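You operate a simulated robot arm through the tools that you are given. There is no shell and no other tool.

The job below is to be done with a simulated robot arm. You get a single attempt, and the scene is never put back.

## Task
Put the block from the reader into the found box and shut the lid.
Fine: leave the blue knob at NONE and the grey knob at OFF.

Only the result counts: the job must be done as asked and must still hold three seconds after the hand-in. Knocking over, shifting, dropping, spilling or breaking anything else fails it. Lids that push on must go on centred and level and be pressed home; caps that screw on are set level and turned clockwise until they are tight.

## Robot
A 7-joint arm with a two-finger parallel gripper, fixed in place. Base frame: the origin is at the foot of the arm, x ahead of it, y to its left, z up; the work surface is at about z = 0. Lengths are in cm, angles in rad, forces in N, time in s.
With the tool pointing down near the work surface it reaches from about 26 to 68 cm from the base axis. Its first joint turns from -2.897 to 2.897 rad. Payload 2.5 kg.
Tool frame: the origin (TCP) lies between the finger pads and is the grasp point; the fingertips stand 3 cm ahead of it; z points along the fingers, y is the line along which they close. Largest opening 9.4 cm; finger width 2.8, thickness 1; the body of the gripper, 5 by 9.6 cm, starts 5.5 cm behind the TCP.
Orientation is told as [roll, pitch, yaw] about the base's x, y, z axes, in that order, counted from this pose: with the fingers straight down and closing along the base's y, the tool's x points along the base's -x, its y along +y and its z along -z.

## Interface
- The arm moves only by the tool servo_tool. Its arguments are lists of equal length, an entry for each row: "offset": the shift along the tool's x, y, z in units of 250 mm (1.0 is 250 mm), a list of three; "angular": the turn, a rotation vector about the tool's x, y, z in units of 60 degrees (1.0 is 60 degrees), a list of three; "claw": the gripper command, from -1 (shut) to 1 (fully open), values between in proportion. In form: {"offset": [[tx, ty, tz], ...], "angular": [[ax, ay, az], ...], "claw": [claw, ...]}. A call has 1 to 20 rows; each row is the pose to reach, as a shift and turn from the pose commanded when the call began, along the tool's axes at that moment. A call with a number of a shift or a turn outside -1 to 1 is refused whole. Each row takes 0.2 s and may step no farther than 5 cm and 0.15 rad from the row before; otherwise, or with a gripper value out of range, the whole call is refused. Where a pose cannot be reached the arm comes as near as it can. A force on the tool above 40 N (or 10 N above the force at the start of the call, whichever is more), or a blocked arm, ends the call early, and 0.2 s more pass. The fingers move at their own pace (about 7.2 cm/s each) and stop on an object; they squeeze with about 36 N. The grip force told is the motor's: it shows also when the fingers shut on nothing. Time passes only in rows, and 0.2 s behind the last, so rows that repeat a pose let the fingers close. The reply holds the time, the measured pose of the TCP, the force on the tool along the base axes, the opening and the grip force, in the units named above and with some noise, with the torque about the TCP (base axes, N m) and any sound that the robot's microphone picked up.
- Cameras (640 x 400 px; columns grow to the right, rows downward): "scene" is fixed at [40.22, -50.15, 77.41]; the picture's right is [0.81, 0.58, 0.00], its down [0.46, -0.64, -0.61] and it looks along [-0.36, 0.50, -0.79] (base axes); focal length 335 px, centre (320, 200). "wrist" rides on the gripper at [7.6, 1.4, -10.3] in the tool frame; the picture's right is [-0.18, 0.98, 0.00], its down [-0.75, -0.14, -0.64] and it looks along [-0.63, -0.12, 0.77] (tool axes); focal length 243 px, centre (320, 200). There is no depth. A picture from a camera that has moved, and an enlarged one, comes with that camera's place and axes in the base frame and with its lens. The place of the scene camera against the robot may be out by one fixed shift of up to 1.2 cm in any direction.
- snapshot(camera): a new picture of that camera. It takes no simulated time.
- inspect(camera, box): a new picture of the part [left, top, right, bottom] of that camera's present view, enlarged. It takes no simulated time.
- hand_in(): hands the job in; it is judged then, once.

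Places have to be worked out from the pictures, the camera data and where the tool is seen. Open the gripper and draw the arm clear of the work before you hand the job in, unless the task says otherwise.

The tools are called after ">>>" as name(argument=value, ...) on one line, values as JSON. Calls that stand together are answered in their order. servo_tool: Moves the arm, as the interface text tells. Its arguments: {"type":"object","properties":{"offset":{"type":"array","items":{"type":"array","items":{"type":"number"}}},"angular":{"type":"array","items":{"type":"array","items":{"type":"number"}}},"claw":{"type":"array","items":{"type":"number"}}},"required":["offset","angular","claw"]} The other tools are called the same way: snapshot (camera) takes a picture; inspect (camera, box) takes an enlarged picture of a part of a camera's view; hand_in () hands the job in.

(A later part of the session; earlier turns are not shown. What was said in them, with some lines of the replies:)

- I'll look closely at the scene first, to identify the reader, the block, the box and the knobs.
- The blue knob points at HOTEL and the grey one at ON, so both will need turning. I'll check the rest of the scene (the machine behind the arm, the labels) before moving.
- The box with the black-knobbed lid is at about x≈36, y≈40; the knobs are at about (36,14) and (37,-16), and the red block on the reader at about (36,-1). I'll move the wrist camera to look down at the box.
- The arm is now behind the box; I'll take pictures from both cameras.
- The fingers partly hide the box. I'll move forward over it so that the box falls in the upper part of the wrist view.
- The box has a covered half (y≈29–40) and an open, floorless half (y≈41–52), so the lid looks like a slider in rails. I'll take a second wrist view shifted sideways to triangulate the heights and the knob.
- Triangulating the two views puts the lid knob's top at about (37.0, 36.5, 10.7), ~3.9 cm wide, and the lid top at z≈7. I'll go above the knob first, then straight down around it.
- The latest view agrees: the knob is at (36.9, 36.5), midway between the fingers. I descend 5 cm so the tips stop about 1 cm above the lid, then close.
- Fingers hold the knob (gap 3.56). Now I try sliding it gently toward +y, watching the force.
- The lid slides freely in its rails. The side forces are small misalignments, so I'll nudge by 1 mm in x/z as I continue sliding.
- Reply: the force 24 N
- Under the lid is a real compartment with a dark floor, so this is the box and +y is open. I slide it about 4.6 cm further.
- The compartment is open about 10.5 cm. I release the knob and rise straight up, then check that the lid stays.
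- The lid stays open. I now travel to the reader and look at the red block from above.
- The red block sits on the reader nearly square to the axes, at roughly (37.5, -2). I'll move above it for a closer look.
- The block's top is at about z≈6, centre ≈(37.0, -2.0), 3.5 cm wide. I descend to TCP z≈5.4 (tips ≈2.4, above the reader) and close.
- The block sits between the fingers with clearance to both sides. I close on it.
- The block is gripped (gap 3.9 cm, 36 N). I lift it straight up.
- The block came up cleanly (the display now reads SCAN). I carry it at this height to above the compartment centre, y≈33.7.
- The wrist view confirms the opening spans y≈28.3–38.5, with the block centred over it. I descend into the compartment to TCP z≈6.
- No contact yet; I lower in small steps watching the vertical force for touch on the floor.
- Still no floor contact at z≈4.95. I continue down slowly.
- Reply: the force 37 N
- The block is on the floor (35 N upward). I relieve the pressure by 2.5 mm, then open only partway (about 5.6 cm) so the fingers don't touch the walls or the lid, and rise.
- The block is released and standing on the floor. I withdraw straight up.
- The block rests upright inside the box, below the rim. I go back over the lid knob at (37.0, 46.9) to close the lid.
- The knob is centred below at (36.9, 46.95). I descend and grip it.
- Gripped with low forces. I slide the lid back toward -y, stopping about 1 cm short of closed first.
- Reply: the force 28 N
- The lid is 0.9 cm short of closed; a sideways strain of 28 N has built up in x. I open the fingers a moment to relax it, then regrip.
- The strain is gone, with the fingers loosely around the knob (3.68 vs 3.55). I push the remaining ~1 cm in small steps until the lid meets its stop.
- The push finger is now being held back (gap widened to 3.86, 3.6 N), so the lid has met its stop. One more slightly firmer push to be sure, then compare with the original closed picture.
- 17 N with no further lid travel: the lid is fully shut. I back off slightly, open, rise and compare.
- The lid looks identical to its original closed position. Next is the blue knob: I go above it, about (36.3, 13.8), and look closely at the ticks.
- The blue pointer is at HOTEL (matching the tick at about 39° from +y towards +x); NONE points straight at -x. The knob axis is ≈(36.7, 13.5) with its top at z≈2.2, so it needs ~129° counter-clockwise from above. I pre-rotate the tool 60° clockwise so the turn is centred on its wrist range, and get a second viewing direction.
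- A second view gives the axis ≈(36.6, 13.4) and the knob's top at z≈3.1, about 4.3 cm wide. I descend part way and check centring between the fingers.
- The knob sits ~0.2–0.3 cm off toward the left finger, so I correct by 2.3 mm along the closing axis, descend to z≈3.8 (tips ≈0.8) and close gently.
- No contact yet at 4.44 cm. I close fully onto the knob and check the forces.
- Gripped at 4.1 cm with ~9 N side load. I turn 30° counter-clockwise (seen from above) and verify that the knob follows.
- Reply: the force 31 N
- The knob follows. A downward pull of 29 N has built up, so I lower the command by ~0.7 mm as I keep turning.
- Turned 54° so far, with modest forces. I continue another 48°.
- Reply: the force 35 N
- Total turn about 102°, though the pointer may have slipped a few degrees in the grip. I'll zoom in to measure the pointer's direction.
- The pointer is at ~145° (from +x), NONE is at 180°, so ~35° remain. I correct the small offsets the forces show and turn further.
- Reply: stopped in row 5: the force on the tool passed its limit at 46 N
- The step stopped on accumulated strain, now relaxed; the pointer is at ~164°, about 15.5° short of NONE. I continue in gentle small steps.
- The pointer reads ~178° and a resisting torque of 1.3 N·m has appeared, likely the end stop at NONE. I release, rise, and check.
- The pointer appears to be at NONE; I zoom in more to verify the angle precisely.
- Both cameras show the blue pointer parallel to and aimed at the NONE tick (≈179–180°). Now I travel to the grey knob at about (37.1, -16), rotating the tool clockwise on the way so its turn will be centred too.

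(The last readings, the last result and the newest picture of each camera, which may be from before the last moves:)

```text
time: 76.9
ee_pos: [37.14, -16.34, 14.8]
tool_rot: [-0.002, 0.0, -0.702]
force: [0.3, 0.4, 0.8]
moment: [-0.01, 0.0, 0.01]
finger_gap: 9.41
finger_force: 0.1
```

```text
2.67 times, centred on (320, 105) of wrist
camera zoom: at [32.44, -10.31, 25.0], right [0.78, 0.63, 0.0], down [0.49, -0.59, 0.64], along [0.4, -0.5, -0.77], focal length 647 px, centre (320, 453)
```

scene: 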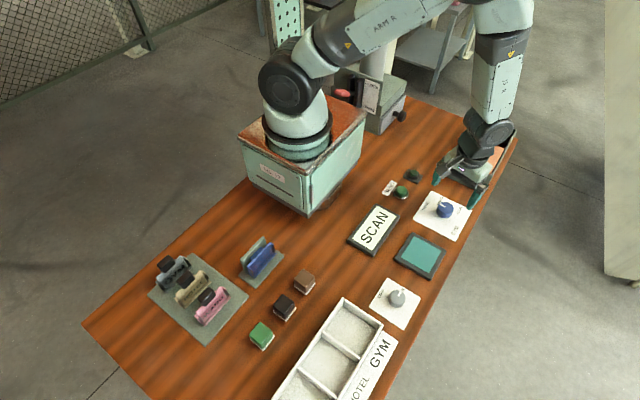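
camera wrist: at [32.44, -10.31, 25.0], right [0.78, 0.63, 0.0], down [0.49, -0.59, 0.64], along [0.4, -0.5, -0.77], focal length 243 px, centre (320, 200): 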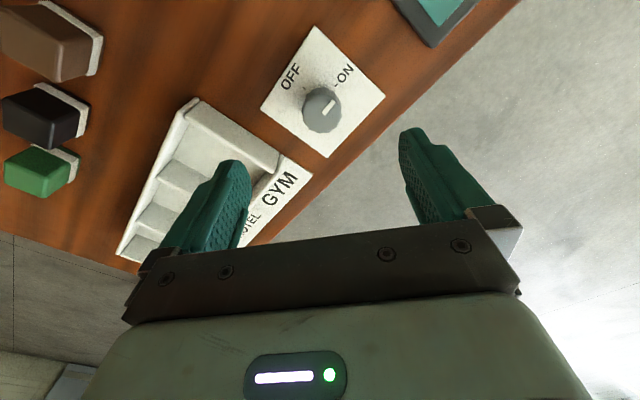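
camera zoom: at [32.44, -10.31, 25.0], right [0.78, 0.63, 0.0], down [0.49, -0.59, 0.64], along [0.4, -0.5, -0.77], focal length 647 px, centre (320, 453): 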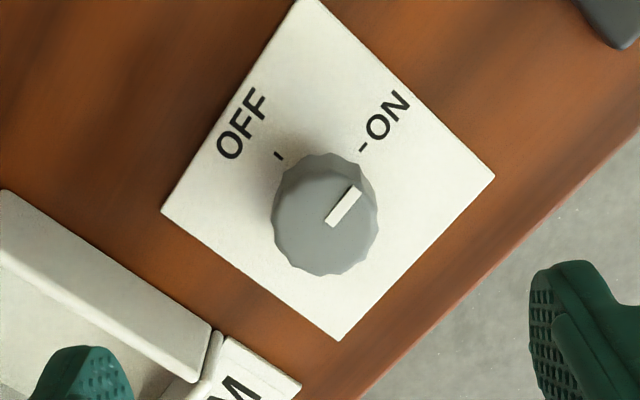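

Grey pointer is at ON (+y direction); OFF lies at -x, so a 90° counter-clockwise turn. The axis is 0.37 cm/0.1 cm off my TCP (tool x/y), knob ~3.6 cm wide and ~3.1 high; I correct, narrow the fingers to ~6.2 cm, and descend partway.

>>> servo_tool(offset=[[-0.008, 0.002, 0.05], [-0.0148, 0.004, 0.1], [-0.0148, 0.004, 0.16], [-0.0148, 0.004, 0.22], [-0.0148, 0.004, 0.28], [-0.0148, 0.004, 0.33], [-0.0148, 0.004, 0.33]], angular=[[0, 0, 0], [0, 0, 0], [0, 0, 0], [0, 0, 0], [0, 0, 0], [0, 0, 0], [0, 0, 0]], claw=[0.6, 0.32, 0.32, 0.32, 0.32, 0.32, 0.32])

>>> snapshot(camera="wrist")

>>> inspect(camera="wrist", box=[220, 60, 420, 210])

>>> inspect(camera="scene", box=[350, 240, 450, 340])

```text
time: 78.5
ee_pos: [37.31, -16.37, 6.6]
tool_rot: [-0.002, 0.003, -0.701]
force: [-0.2, 0.3, 0.2]
moment: [0.0, 0.0, -0.01]
finger_gap: 6.21
finger_force: 0.0
```

```text
taken
camera wrist: at [32.62, -10.37, 16.84], right [0.77, 0.63, 0.0], down [0.49, -0.59, 0.64], along [0.41, -0.5, -0.77], focal length 243 px, centre (320, 200)
```

wrist: 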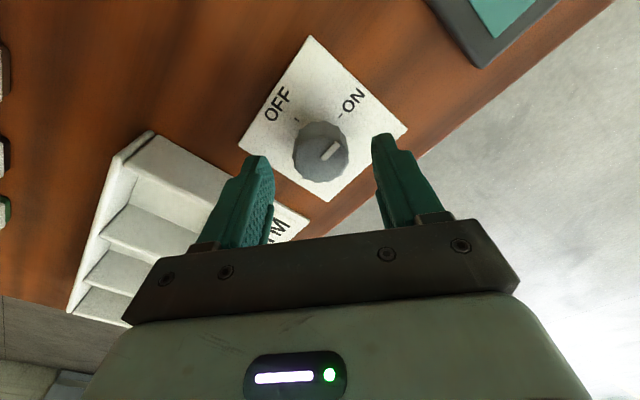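

```text
2.67 times, centred on (320, 135) of wrist
camera zoom: at [32.62, -10.37, 16.84], right [0.77, 0.63, 0.0], down [0.49, -0.59, 0.64], along [0.41, -0.5, -0.77], focal length 647 px, centre (320, 373)
```

zoom: 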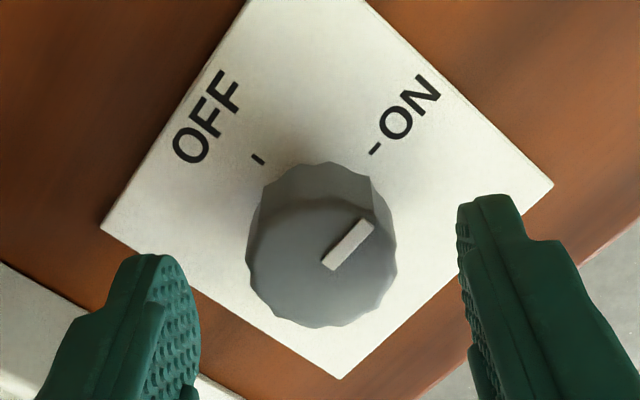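

```text
4.00 times, centred on (400, 290) of scene
camera zoom: at [40.22, -50.15, 77.41], right [0.81, 0.58, 0.0], down [0.46, -0.64, -0.61], along [-0.36, 0.5, -0.79], focal length 1341 px, centre (0, -160)
```

zoom: 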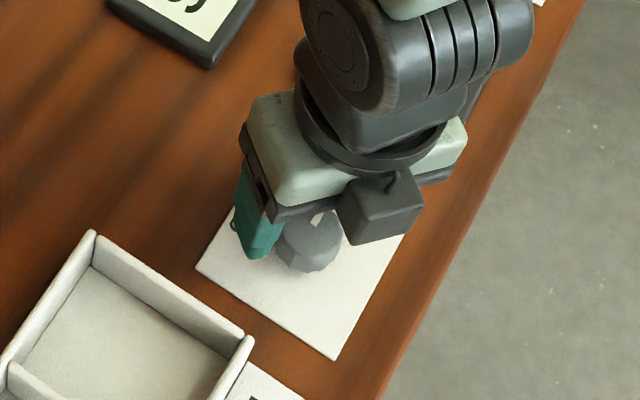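

Centring along the closing axis is good; a 2 mm correction remains in tool x. I apply it, descend to z≈3.8 and close on the knob.

>>> servo_tool(offset=[[-0.0076, 0, 0.03], [-0.0076, 0, 0.06], [-0.0076, 0, 0.09], [-0.0076, 0, 0.11], [-0.0076, 0, 0.11]], angular=[[0, 0, 0], [0, 0, 0], [0, 0, 0], [0, 0, 0], [0, 0, 0]], claw=[0.32, 0.32, 0.32, 0.32, 0.32])

>>> servo_tool(offset=[[0, 0, 0], [0, 0, 0], [0, 0, 0], [0, 0, 0], [0, 0, 0]], angular=[[0, 0, 0], [0, 0, 0], [0, 0, 0], [0, 0, 0], [0, 0, 0]], claw=[0.1, -0.1, -0.25, -0.35, -0.35])

>>> inspect(camera="wrist", box=[220, 60, 420, 210])

```text
time: 79.7
ee_pos: [37.59, -16.29, 3.94]
tool_rot: [-0.001, 0.0, -0.701]
force: [0.3, 0.3, 0.4]
moment: [0.02, 0.0, 0.0]
finger_gap: 6.18
finger_force: 0.0
```

```text
time: 80.9
ee_pos: [37.5, -16.57, 3.78]
tool_rot: [-0.005, 0.002, -0.701]
force: [-12.3, -13.3, 3.7]
moment: [0.25, -0.23, 0.03]
finger_gap: 3.51
finger_force: 45.0
```

```text
2.67 times, centred on (320, 135) of wrist
camera zoom: at [32.87, -10.54, 14.11], right [0.78, 0.63, 0.0], down [0.49, -0.59, 0.64], along [0.4, -0.5, -0.77], focal length 647 px, centre (320, 373)
```

zoom: 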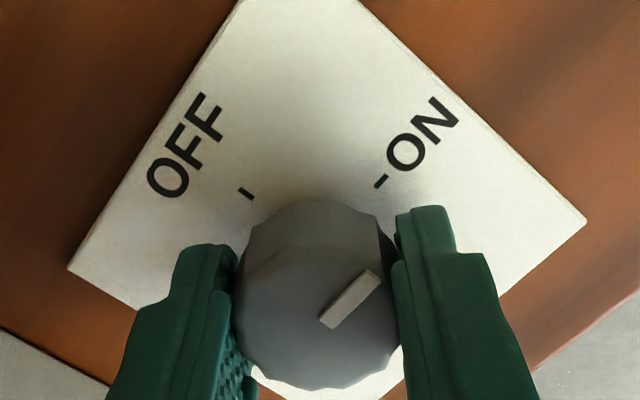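

Gripped, with an 18 N side load toward -tool-y; I relieve that by 0.8 mm and turn the first ~40° counter-clockwise.

>>> servo_tool(offset=[[0, -0.0032, 0], [0, -0.0032, 0], [0, -0.0032, 0], [0, -0.0032, 0], [0, -0.0032, 0], [0, -0.0032, 0]], angular=[[0, 0, 0], [0, 0, -0.08], [0, 0, -0.16], [0, 0, -0.24], [0, 0, -0.32], [0, 0, -0.32]], claw=[-0.35, -0.35, -0.35, -0.35, -0.35, -0.35])

>>> inspect(camera="wrist", box=[220, 60, 420, 210])

```text
time: 82.3
ee_pos: [37.6, -16.48, 3.93]
tool_rot: [-0.002, 0.001, -0.365]
force: [-11.7, -17.7, 15.6]
moment: [0.48, 0.98, 0.04]
finger_gap: 3.52
finger_force: 44.9
```

```text
2.67 times, centred on (320, 135) of wrist
camera zoom: at [31.16, -12.48, 14.11], right [0.52, 0.85, 0.0], down [0.66, -0.4, 0.64], along [0.55, -0.34, -0.77], focal length 647 px, centre (320, 373)
```

zoom: 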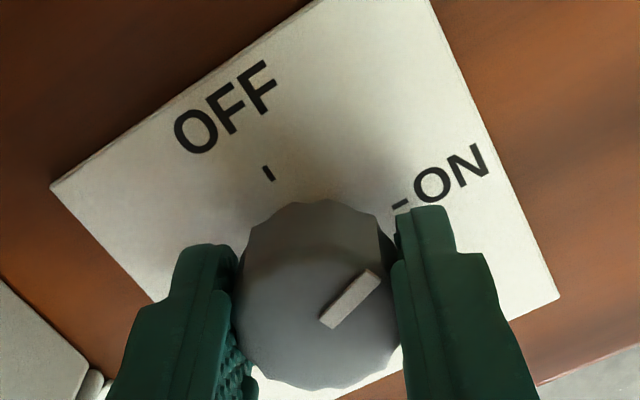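

It follows. Residual side load 21 N along -tool-y and 16 N up: I correct both slightly and continue 40° more.

>>> servo_tool(offset=[[0, -0.0035, -0.0015], [0, -0.0035, -0.0015], [0, -0.0035, -0.0015], [0, -0.0035, -0.0015], [0, -0.0035, -0.0015], [0, -0.0035, -0.0015]], angular=[[0, 0, 0], [0, 0, -0.08], [0, 0, -0.17], [0, 0, -0.26], [0, 0, -0.35], [0, 0, -0.35]], claw=[-0.35, -0.35, -0.35, -0.35, -0.35, -0.35])

>>> servo_tool(offset=[[0, 0, 0], [0, 0, 0], [0, 0, 0], [0, 0, 0], [0, 0, 0]], angular=[[0, 0, -0.08], [0, 0, -0.16], [0, 0, -0.24], [0, 0, -0.32], [0, 0, -0.32]], claw=[-0.35, -0.35, -0.35, -0.35, -0.35])

>>> inspect(camera="wrist", box=[220, 60, 420, 210])

```text
time: 83.7
ee_pos: [37.48, -16.48, 4.01]
tool_rot: [0.003, 0.002, 0.006]
force: [1.6, -4.4, -5.0]
moment: [0.04, 1.15, 0.0]
finger_gap: 3.52
finger_force: 45.2
```

```text
time: 84.9
ee_pos: [37.48, -16.58, 3.86]
tool_rot: [0.0, 0.001, 0.341]
force: [4.8, 12.3, -2.2]
moment: [-0.07, 0.9, 0.02]
finger_gap: 3.49
finger_force: 44.7
```

```text
2.67 times, centred on (320, 135) of wrist
camera zoom: at [30.1, -17.69, 14.11], right [-0.15, 0.99, 0.0], down [0.76, 0.12, 0.64], along [0.63, 0.1, -0.77], focal length 647 px, centre (320, 373)
```

zoom: 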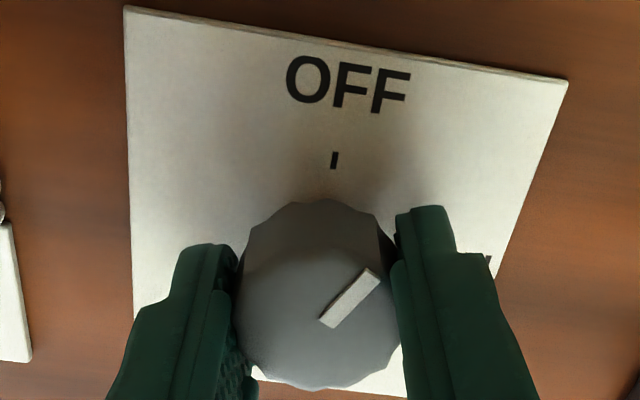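

About 60° done with no slip; the pointer is at ≈150°, so ~30° remain to OFF (180°).

>>> servo_tool(offset=[[0, 0.001, 0], [0, 0.002, 0], [0, 0.002, 0], [0, 0.002, 0], [0, 0.002, 0], [0, 0.002, 0], [0, 0.002, 0]], angular=[[0, 0, -0.08], [0, 0, -0.16], [0, 0, -0.24], [0, 0, -0.32], [0, 0, -0.4], [0, 0, -0.48], [0, 0, -0.48]], claw=[-0.35, -0.35, -0.35, -0.35, -0.35, -0.35, -0.35])

>>> inspect(camera="wrist", box=[220, 60, 420, 210])

```text
time: 86.5
ee_pos: [37.52, -16.36, 3.85]
tool_rot: [0.0, 0.002, 0.842]
force: [-1.8, 14.4, -6.6]
moment: [0.54, -0.97, 0.0]
finger_gap: 3.52
finger_force: 44.6
```

```text
2.67 times, centred on (320, 135) of wrist
camera zoom: at [31.61, -21.19, 14.12], right [-0.61, 0.79, 0.0], down [0.61, 0.47, 0.64], along [0.51, 0.39, -0.77], focal length 647 px, centre (320, 373)
```

zoom: 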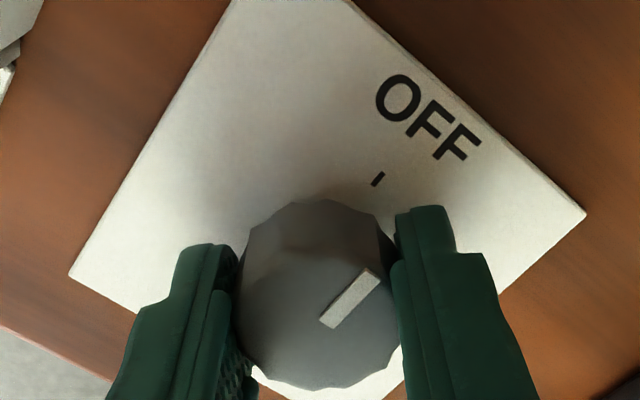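

The pointer is within about 1–2° of OFF. I add a final 1.5° and then release and rise.

>>> servo_tool(offset=[[0, 0, 0], [0, 0, 0]], angular=[[0, 0, -0.025], [0, 0, -0.025]], claw=[-0.35, -0.35])

>>> servo_tool(offset=[[0, 0, 0], [0, 0, 0], [0, 0, 0], [0, 0, -0.05], [0, 0, -0.12], [0, 0, -0.2], [0, 0, -0.3], [0, 0, -0.4], [0, 0, -0.4]], angular=[[0, 0, 0], [0, 0, 0], [0, 0, 0], [0, 0, 0], [0, 0, 0], [0, 0, 0], [0, 0, 0], [0, 0, 0], [0, 0, 0]], claw=[0, 0.2, 0.32, 0.32, 0.32, 0.32, 0.32, 0.32, 0.32])

>>> inspect(camera="wrist", box=[220, 30, 420, 180])

>>> inspect(camera="scene", box=[370, 270, 425, 320])

>>> snapshot(camera="scene")

```text
time: 87.1
ee_pos: [37.5, -16.33, 3.81]
tool_rot: [0.002, 0.001, 0.867]
force: [6.0, 19.4, -21.1]
moment: [-0.17, 0.33, -0.96]
finger_gap: 3.5
finger_force: 45.0
```

```text
time: 89.1
ee_pos: [37.52, -16.43, 13.88]
tool_rot: [0.001, 0.0, 0.866]
force: [0.4, 0.1, 0.3]
moment: [-0.02, 0.01, -0.02]
finger_gap: 6.22
finger_force: 0.1
```

```text
2.67 times, centred on (320, 105) of wrist
camera zoom: at [31.7, -21.39, 24.14], right [-0.63, 0.78, 0.0], down [0.6, 0.48, 0.64], along [0.5, 0.4, -0.77], focal length 647 px, centre (320, 453)
```

zoom: 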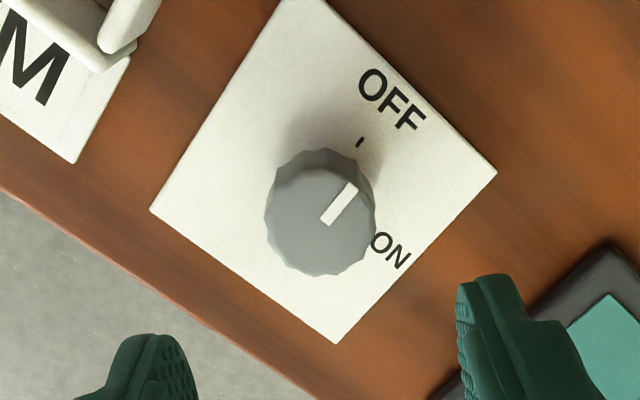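

```text
8.00 times, centred on (398, 295) of scene
camera zoom: at [40.22, -50.15, 77.41], right [0.81, 0.58, 0.0], down [0.46, -0.64, -0.61], along [-0.36, 0.5, -0.79], focal length 2681 px, centre (-300, -560)
```

zoom: 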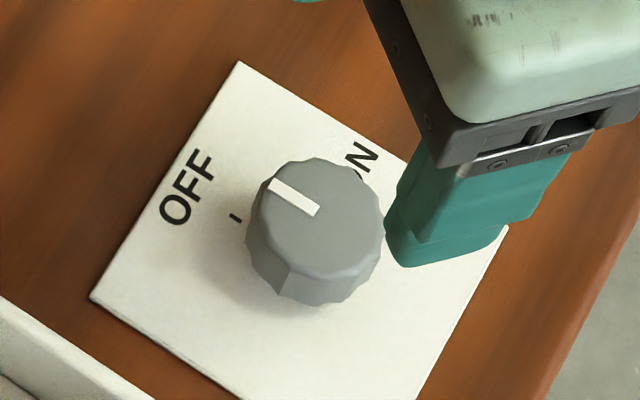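

```text
taken
```

scene: 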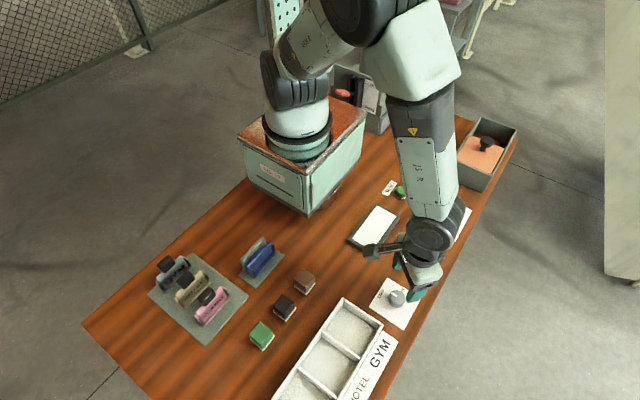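

The grey knob reads OFF (the display has gone blank), and it hit its end stop. Now I raise the arm well clear, rotate back and fully open the gripper.

>>> servo_tool(offset=[[0, 0, -0.06], [0, 0, -0.14], [0, 0, -0.22], [0, 0, -0.3], [0, 0, -0.38], [0, 0, -0.46], [0, 0, -0.54], [0, 0, -0.62], [0, 0, -0.7], [0, 0, -0.72]], angular=[[0, 0, 0.05], [0, 0, 0.14], [0, 0, 0.23], [0, 0, 0.32], [0, 0, 0.41], [0, 0, 0.5], [0, 0, 0.59], [0, 0, 0.68], [0, 0, 0.77], [0, 0, 0.827]], claw=[0.4, 0.6, 0.8, 1, 1, 1, 1, 1, 1, 1])

>>> servo_tool(offset=[[0.03, 0.1, 0], [0.06, 0.2, 0], [0.09, 0.3, 0], [0.12, 0.4, 0], [0.15, 0.5, 0], [0.18, 0.6, 0], [0.21, 0.7, 0], [0.24, 0.8, 0], [0.26, 0.9, 0], [0.26, 0.9, 0]], angular=[[0, 0, 0], [0, 0, 0], [0, 0, 0], [0, 0, 0], [0, 0, 0], [0, 0, 0], [0, 0, 0], [0, 0, 0], [0, 0, 0], [0, 0, 0]], claw=[1, 1, 1, 1, 1, 1, 1, 1, 1, 1])

>>> snapshot(camera="scene")

>>> snapshot(camera="wrist")

>>> inspect(camera="scene", box=[375, 270, 425, 320])

>>> inspect(camera="scene", box=[410, 185, 475, 245])

>>> inspect(camera="scene", box=[440, 110, 525, 195])

```text
time: 91.3
ee_pos: [37.43, -16.54, 31.83]
tool_rot: [0.0, 0.002, -0.002]
force: [-0.1, 0.2, -0.1]
moment: [0.03, 0.01, 0.01]
finger_gap: 9.39
finger_force: 0.1
```

```text
time: 93.5
ee_pos: [31.11, 6.23, 31.82]
tool_rot: [-0.003, 0.002, 0.002]
force: [-0.2, 0.3, 0.8]
moment: [0.01, -0.01, 0.02]
finger_gap: 9.42
finger_force: 0.0
```

```text
taken
```

scene: 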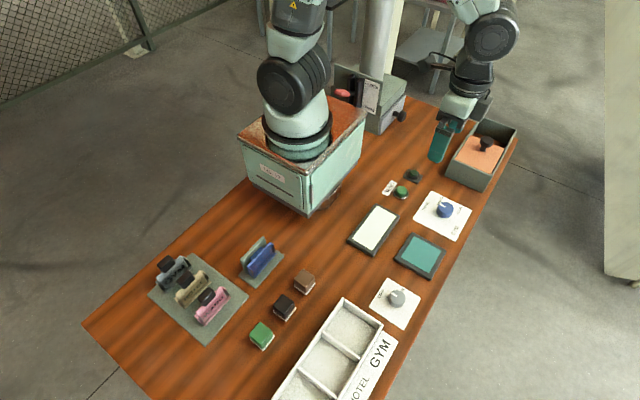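

```text
taken
camera wrist: at [23.73, 7.54, 42.18], right [0.18, 0.98, 0.0], down [0.75, -0.14, 0.64], along [0.63, -0.12, -0.77], focal length 243 px, centre (320, 200)
```

wrist: 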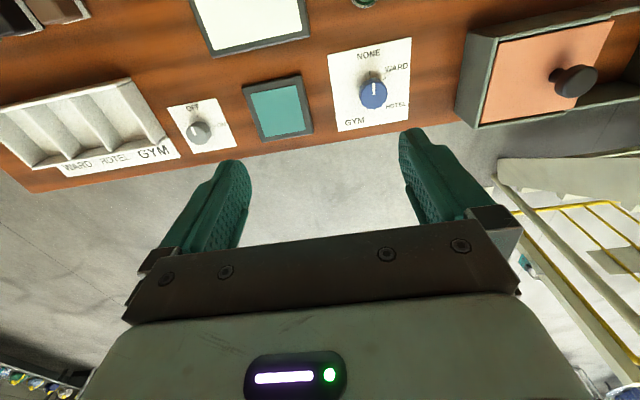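

```text
8.00 times, centred on (400, 295) of scene
camera zoom: at [40.22, -50.15, 77.41], right [0.81, 0.58, 0.0], down [0.46, -0.64, -0.61], along [-0.36, 0.5, -0.79], focal length 2681 px, centre (-320, -560)
```

zoom: 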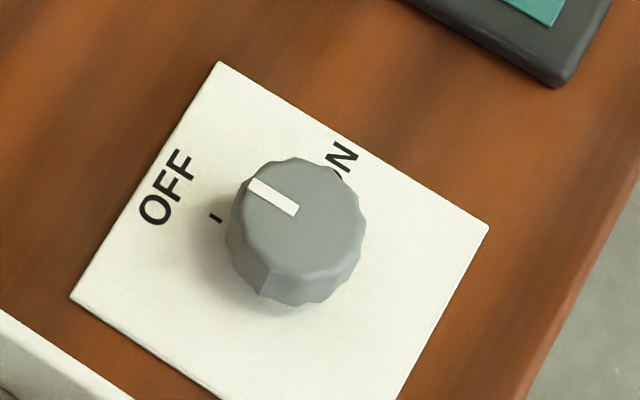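

```text
6.67 times, centred on (442, 215) of scene
camera zoom: at [40.22, -50.15, 77.41], right [0.81, 0.58, 0.0], down [0.46, -0.64, -0.61], along [-0.36, 0.5, -0.79], focal length 2234 px, centre (-497, 100)
```

zoom: 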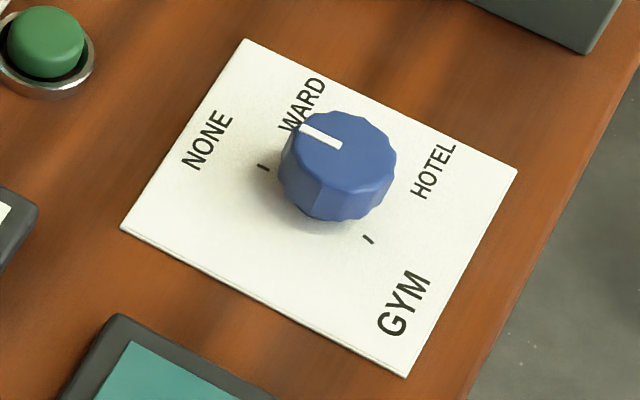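

```text
4.71 times, centred on (482, 152) of scene
camera zoom: at [40.22, -50.15, 77.41], right [0.81, 0.58, 0.0], down [0.46, -0.64, -0.61], along [-0.36, 0.5, -0.79], focal length 1577 px, centre (-445, 424)
```

zoom: 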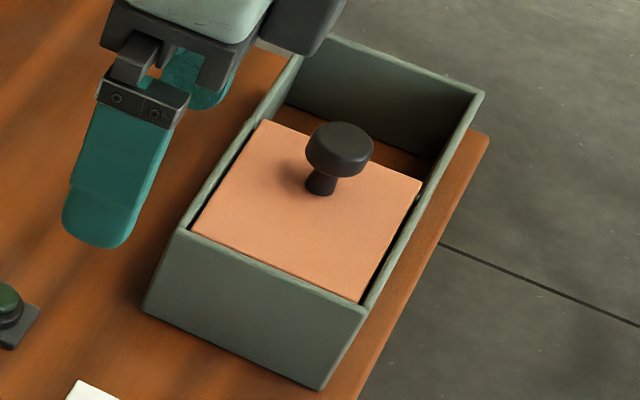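

Everything is as wanted: the block is in the box, the lid fully shut, the blue pointer at NONE, the grey pointer at OFF with the display dark, nothing else moved, and the arm is clear with the gripper open. I hand the job in.

>>> hand_in()

```text
The job is handed in.
```

The red block from the reader is in the box, and its sliding lid is shut against its stop. The hand-in was accepted, but it came back without a pass or fail.

- **Lid:** it looks the same as in the first picture, when it was closed. The last push met 17 N with no further travel.
- **Blue knob:** I turned it from HOTEL to NONE. The pointer lines up with the NONE tick to within a degree or two.
- **Grey knob:** I turned it from ON to OFF. The display went blank once it got there.
- **Everything else:** nothing else looks moved in the final pictures. The arm is raised clear with the gripper open.

The task didn't say which container the "found box" was. I took it to be the green one with the black-knobbed lid, since it was the only box with a lid.
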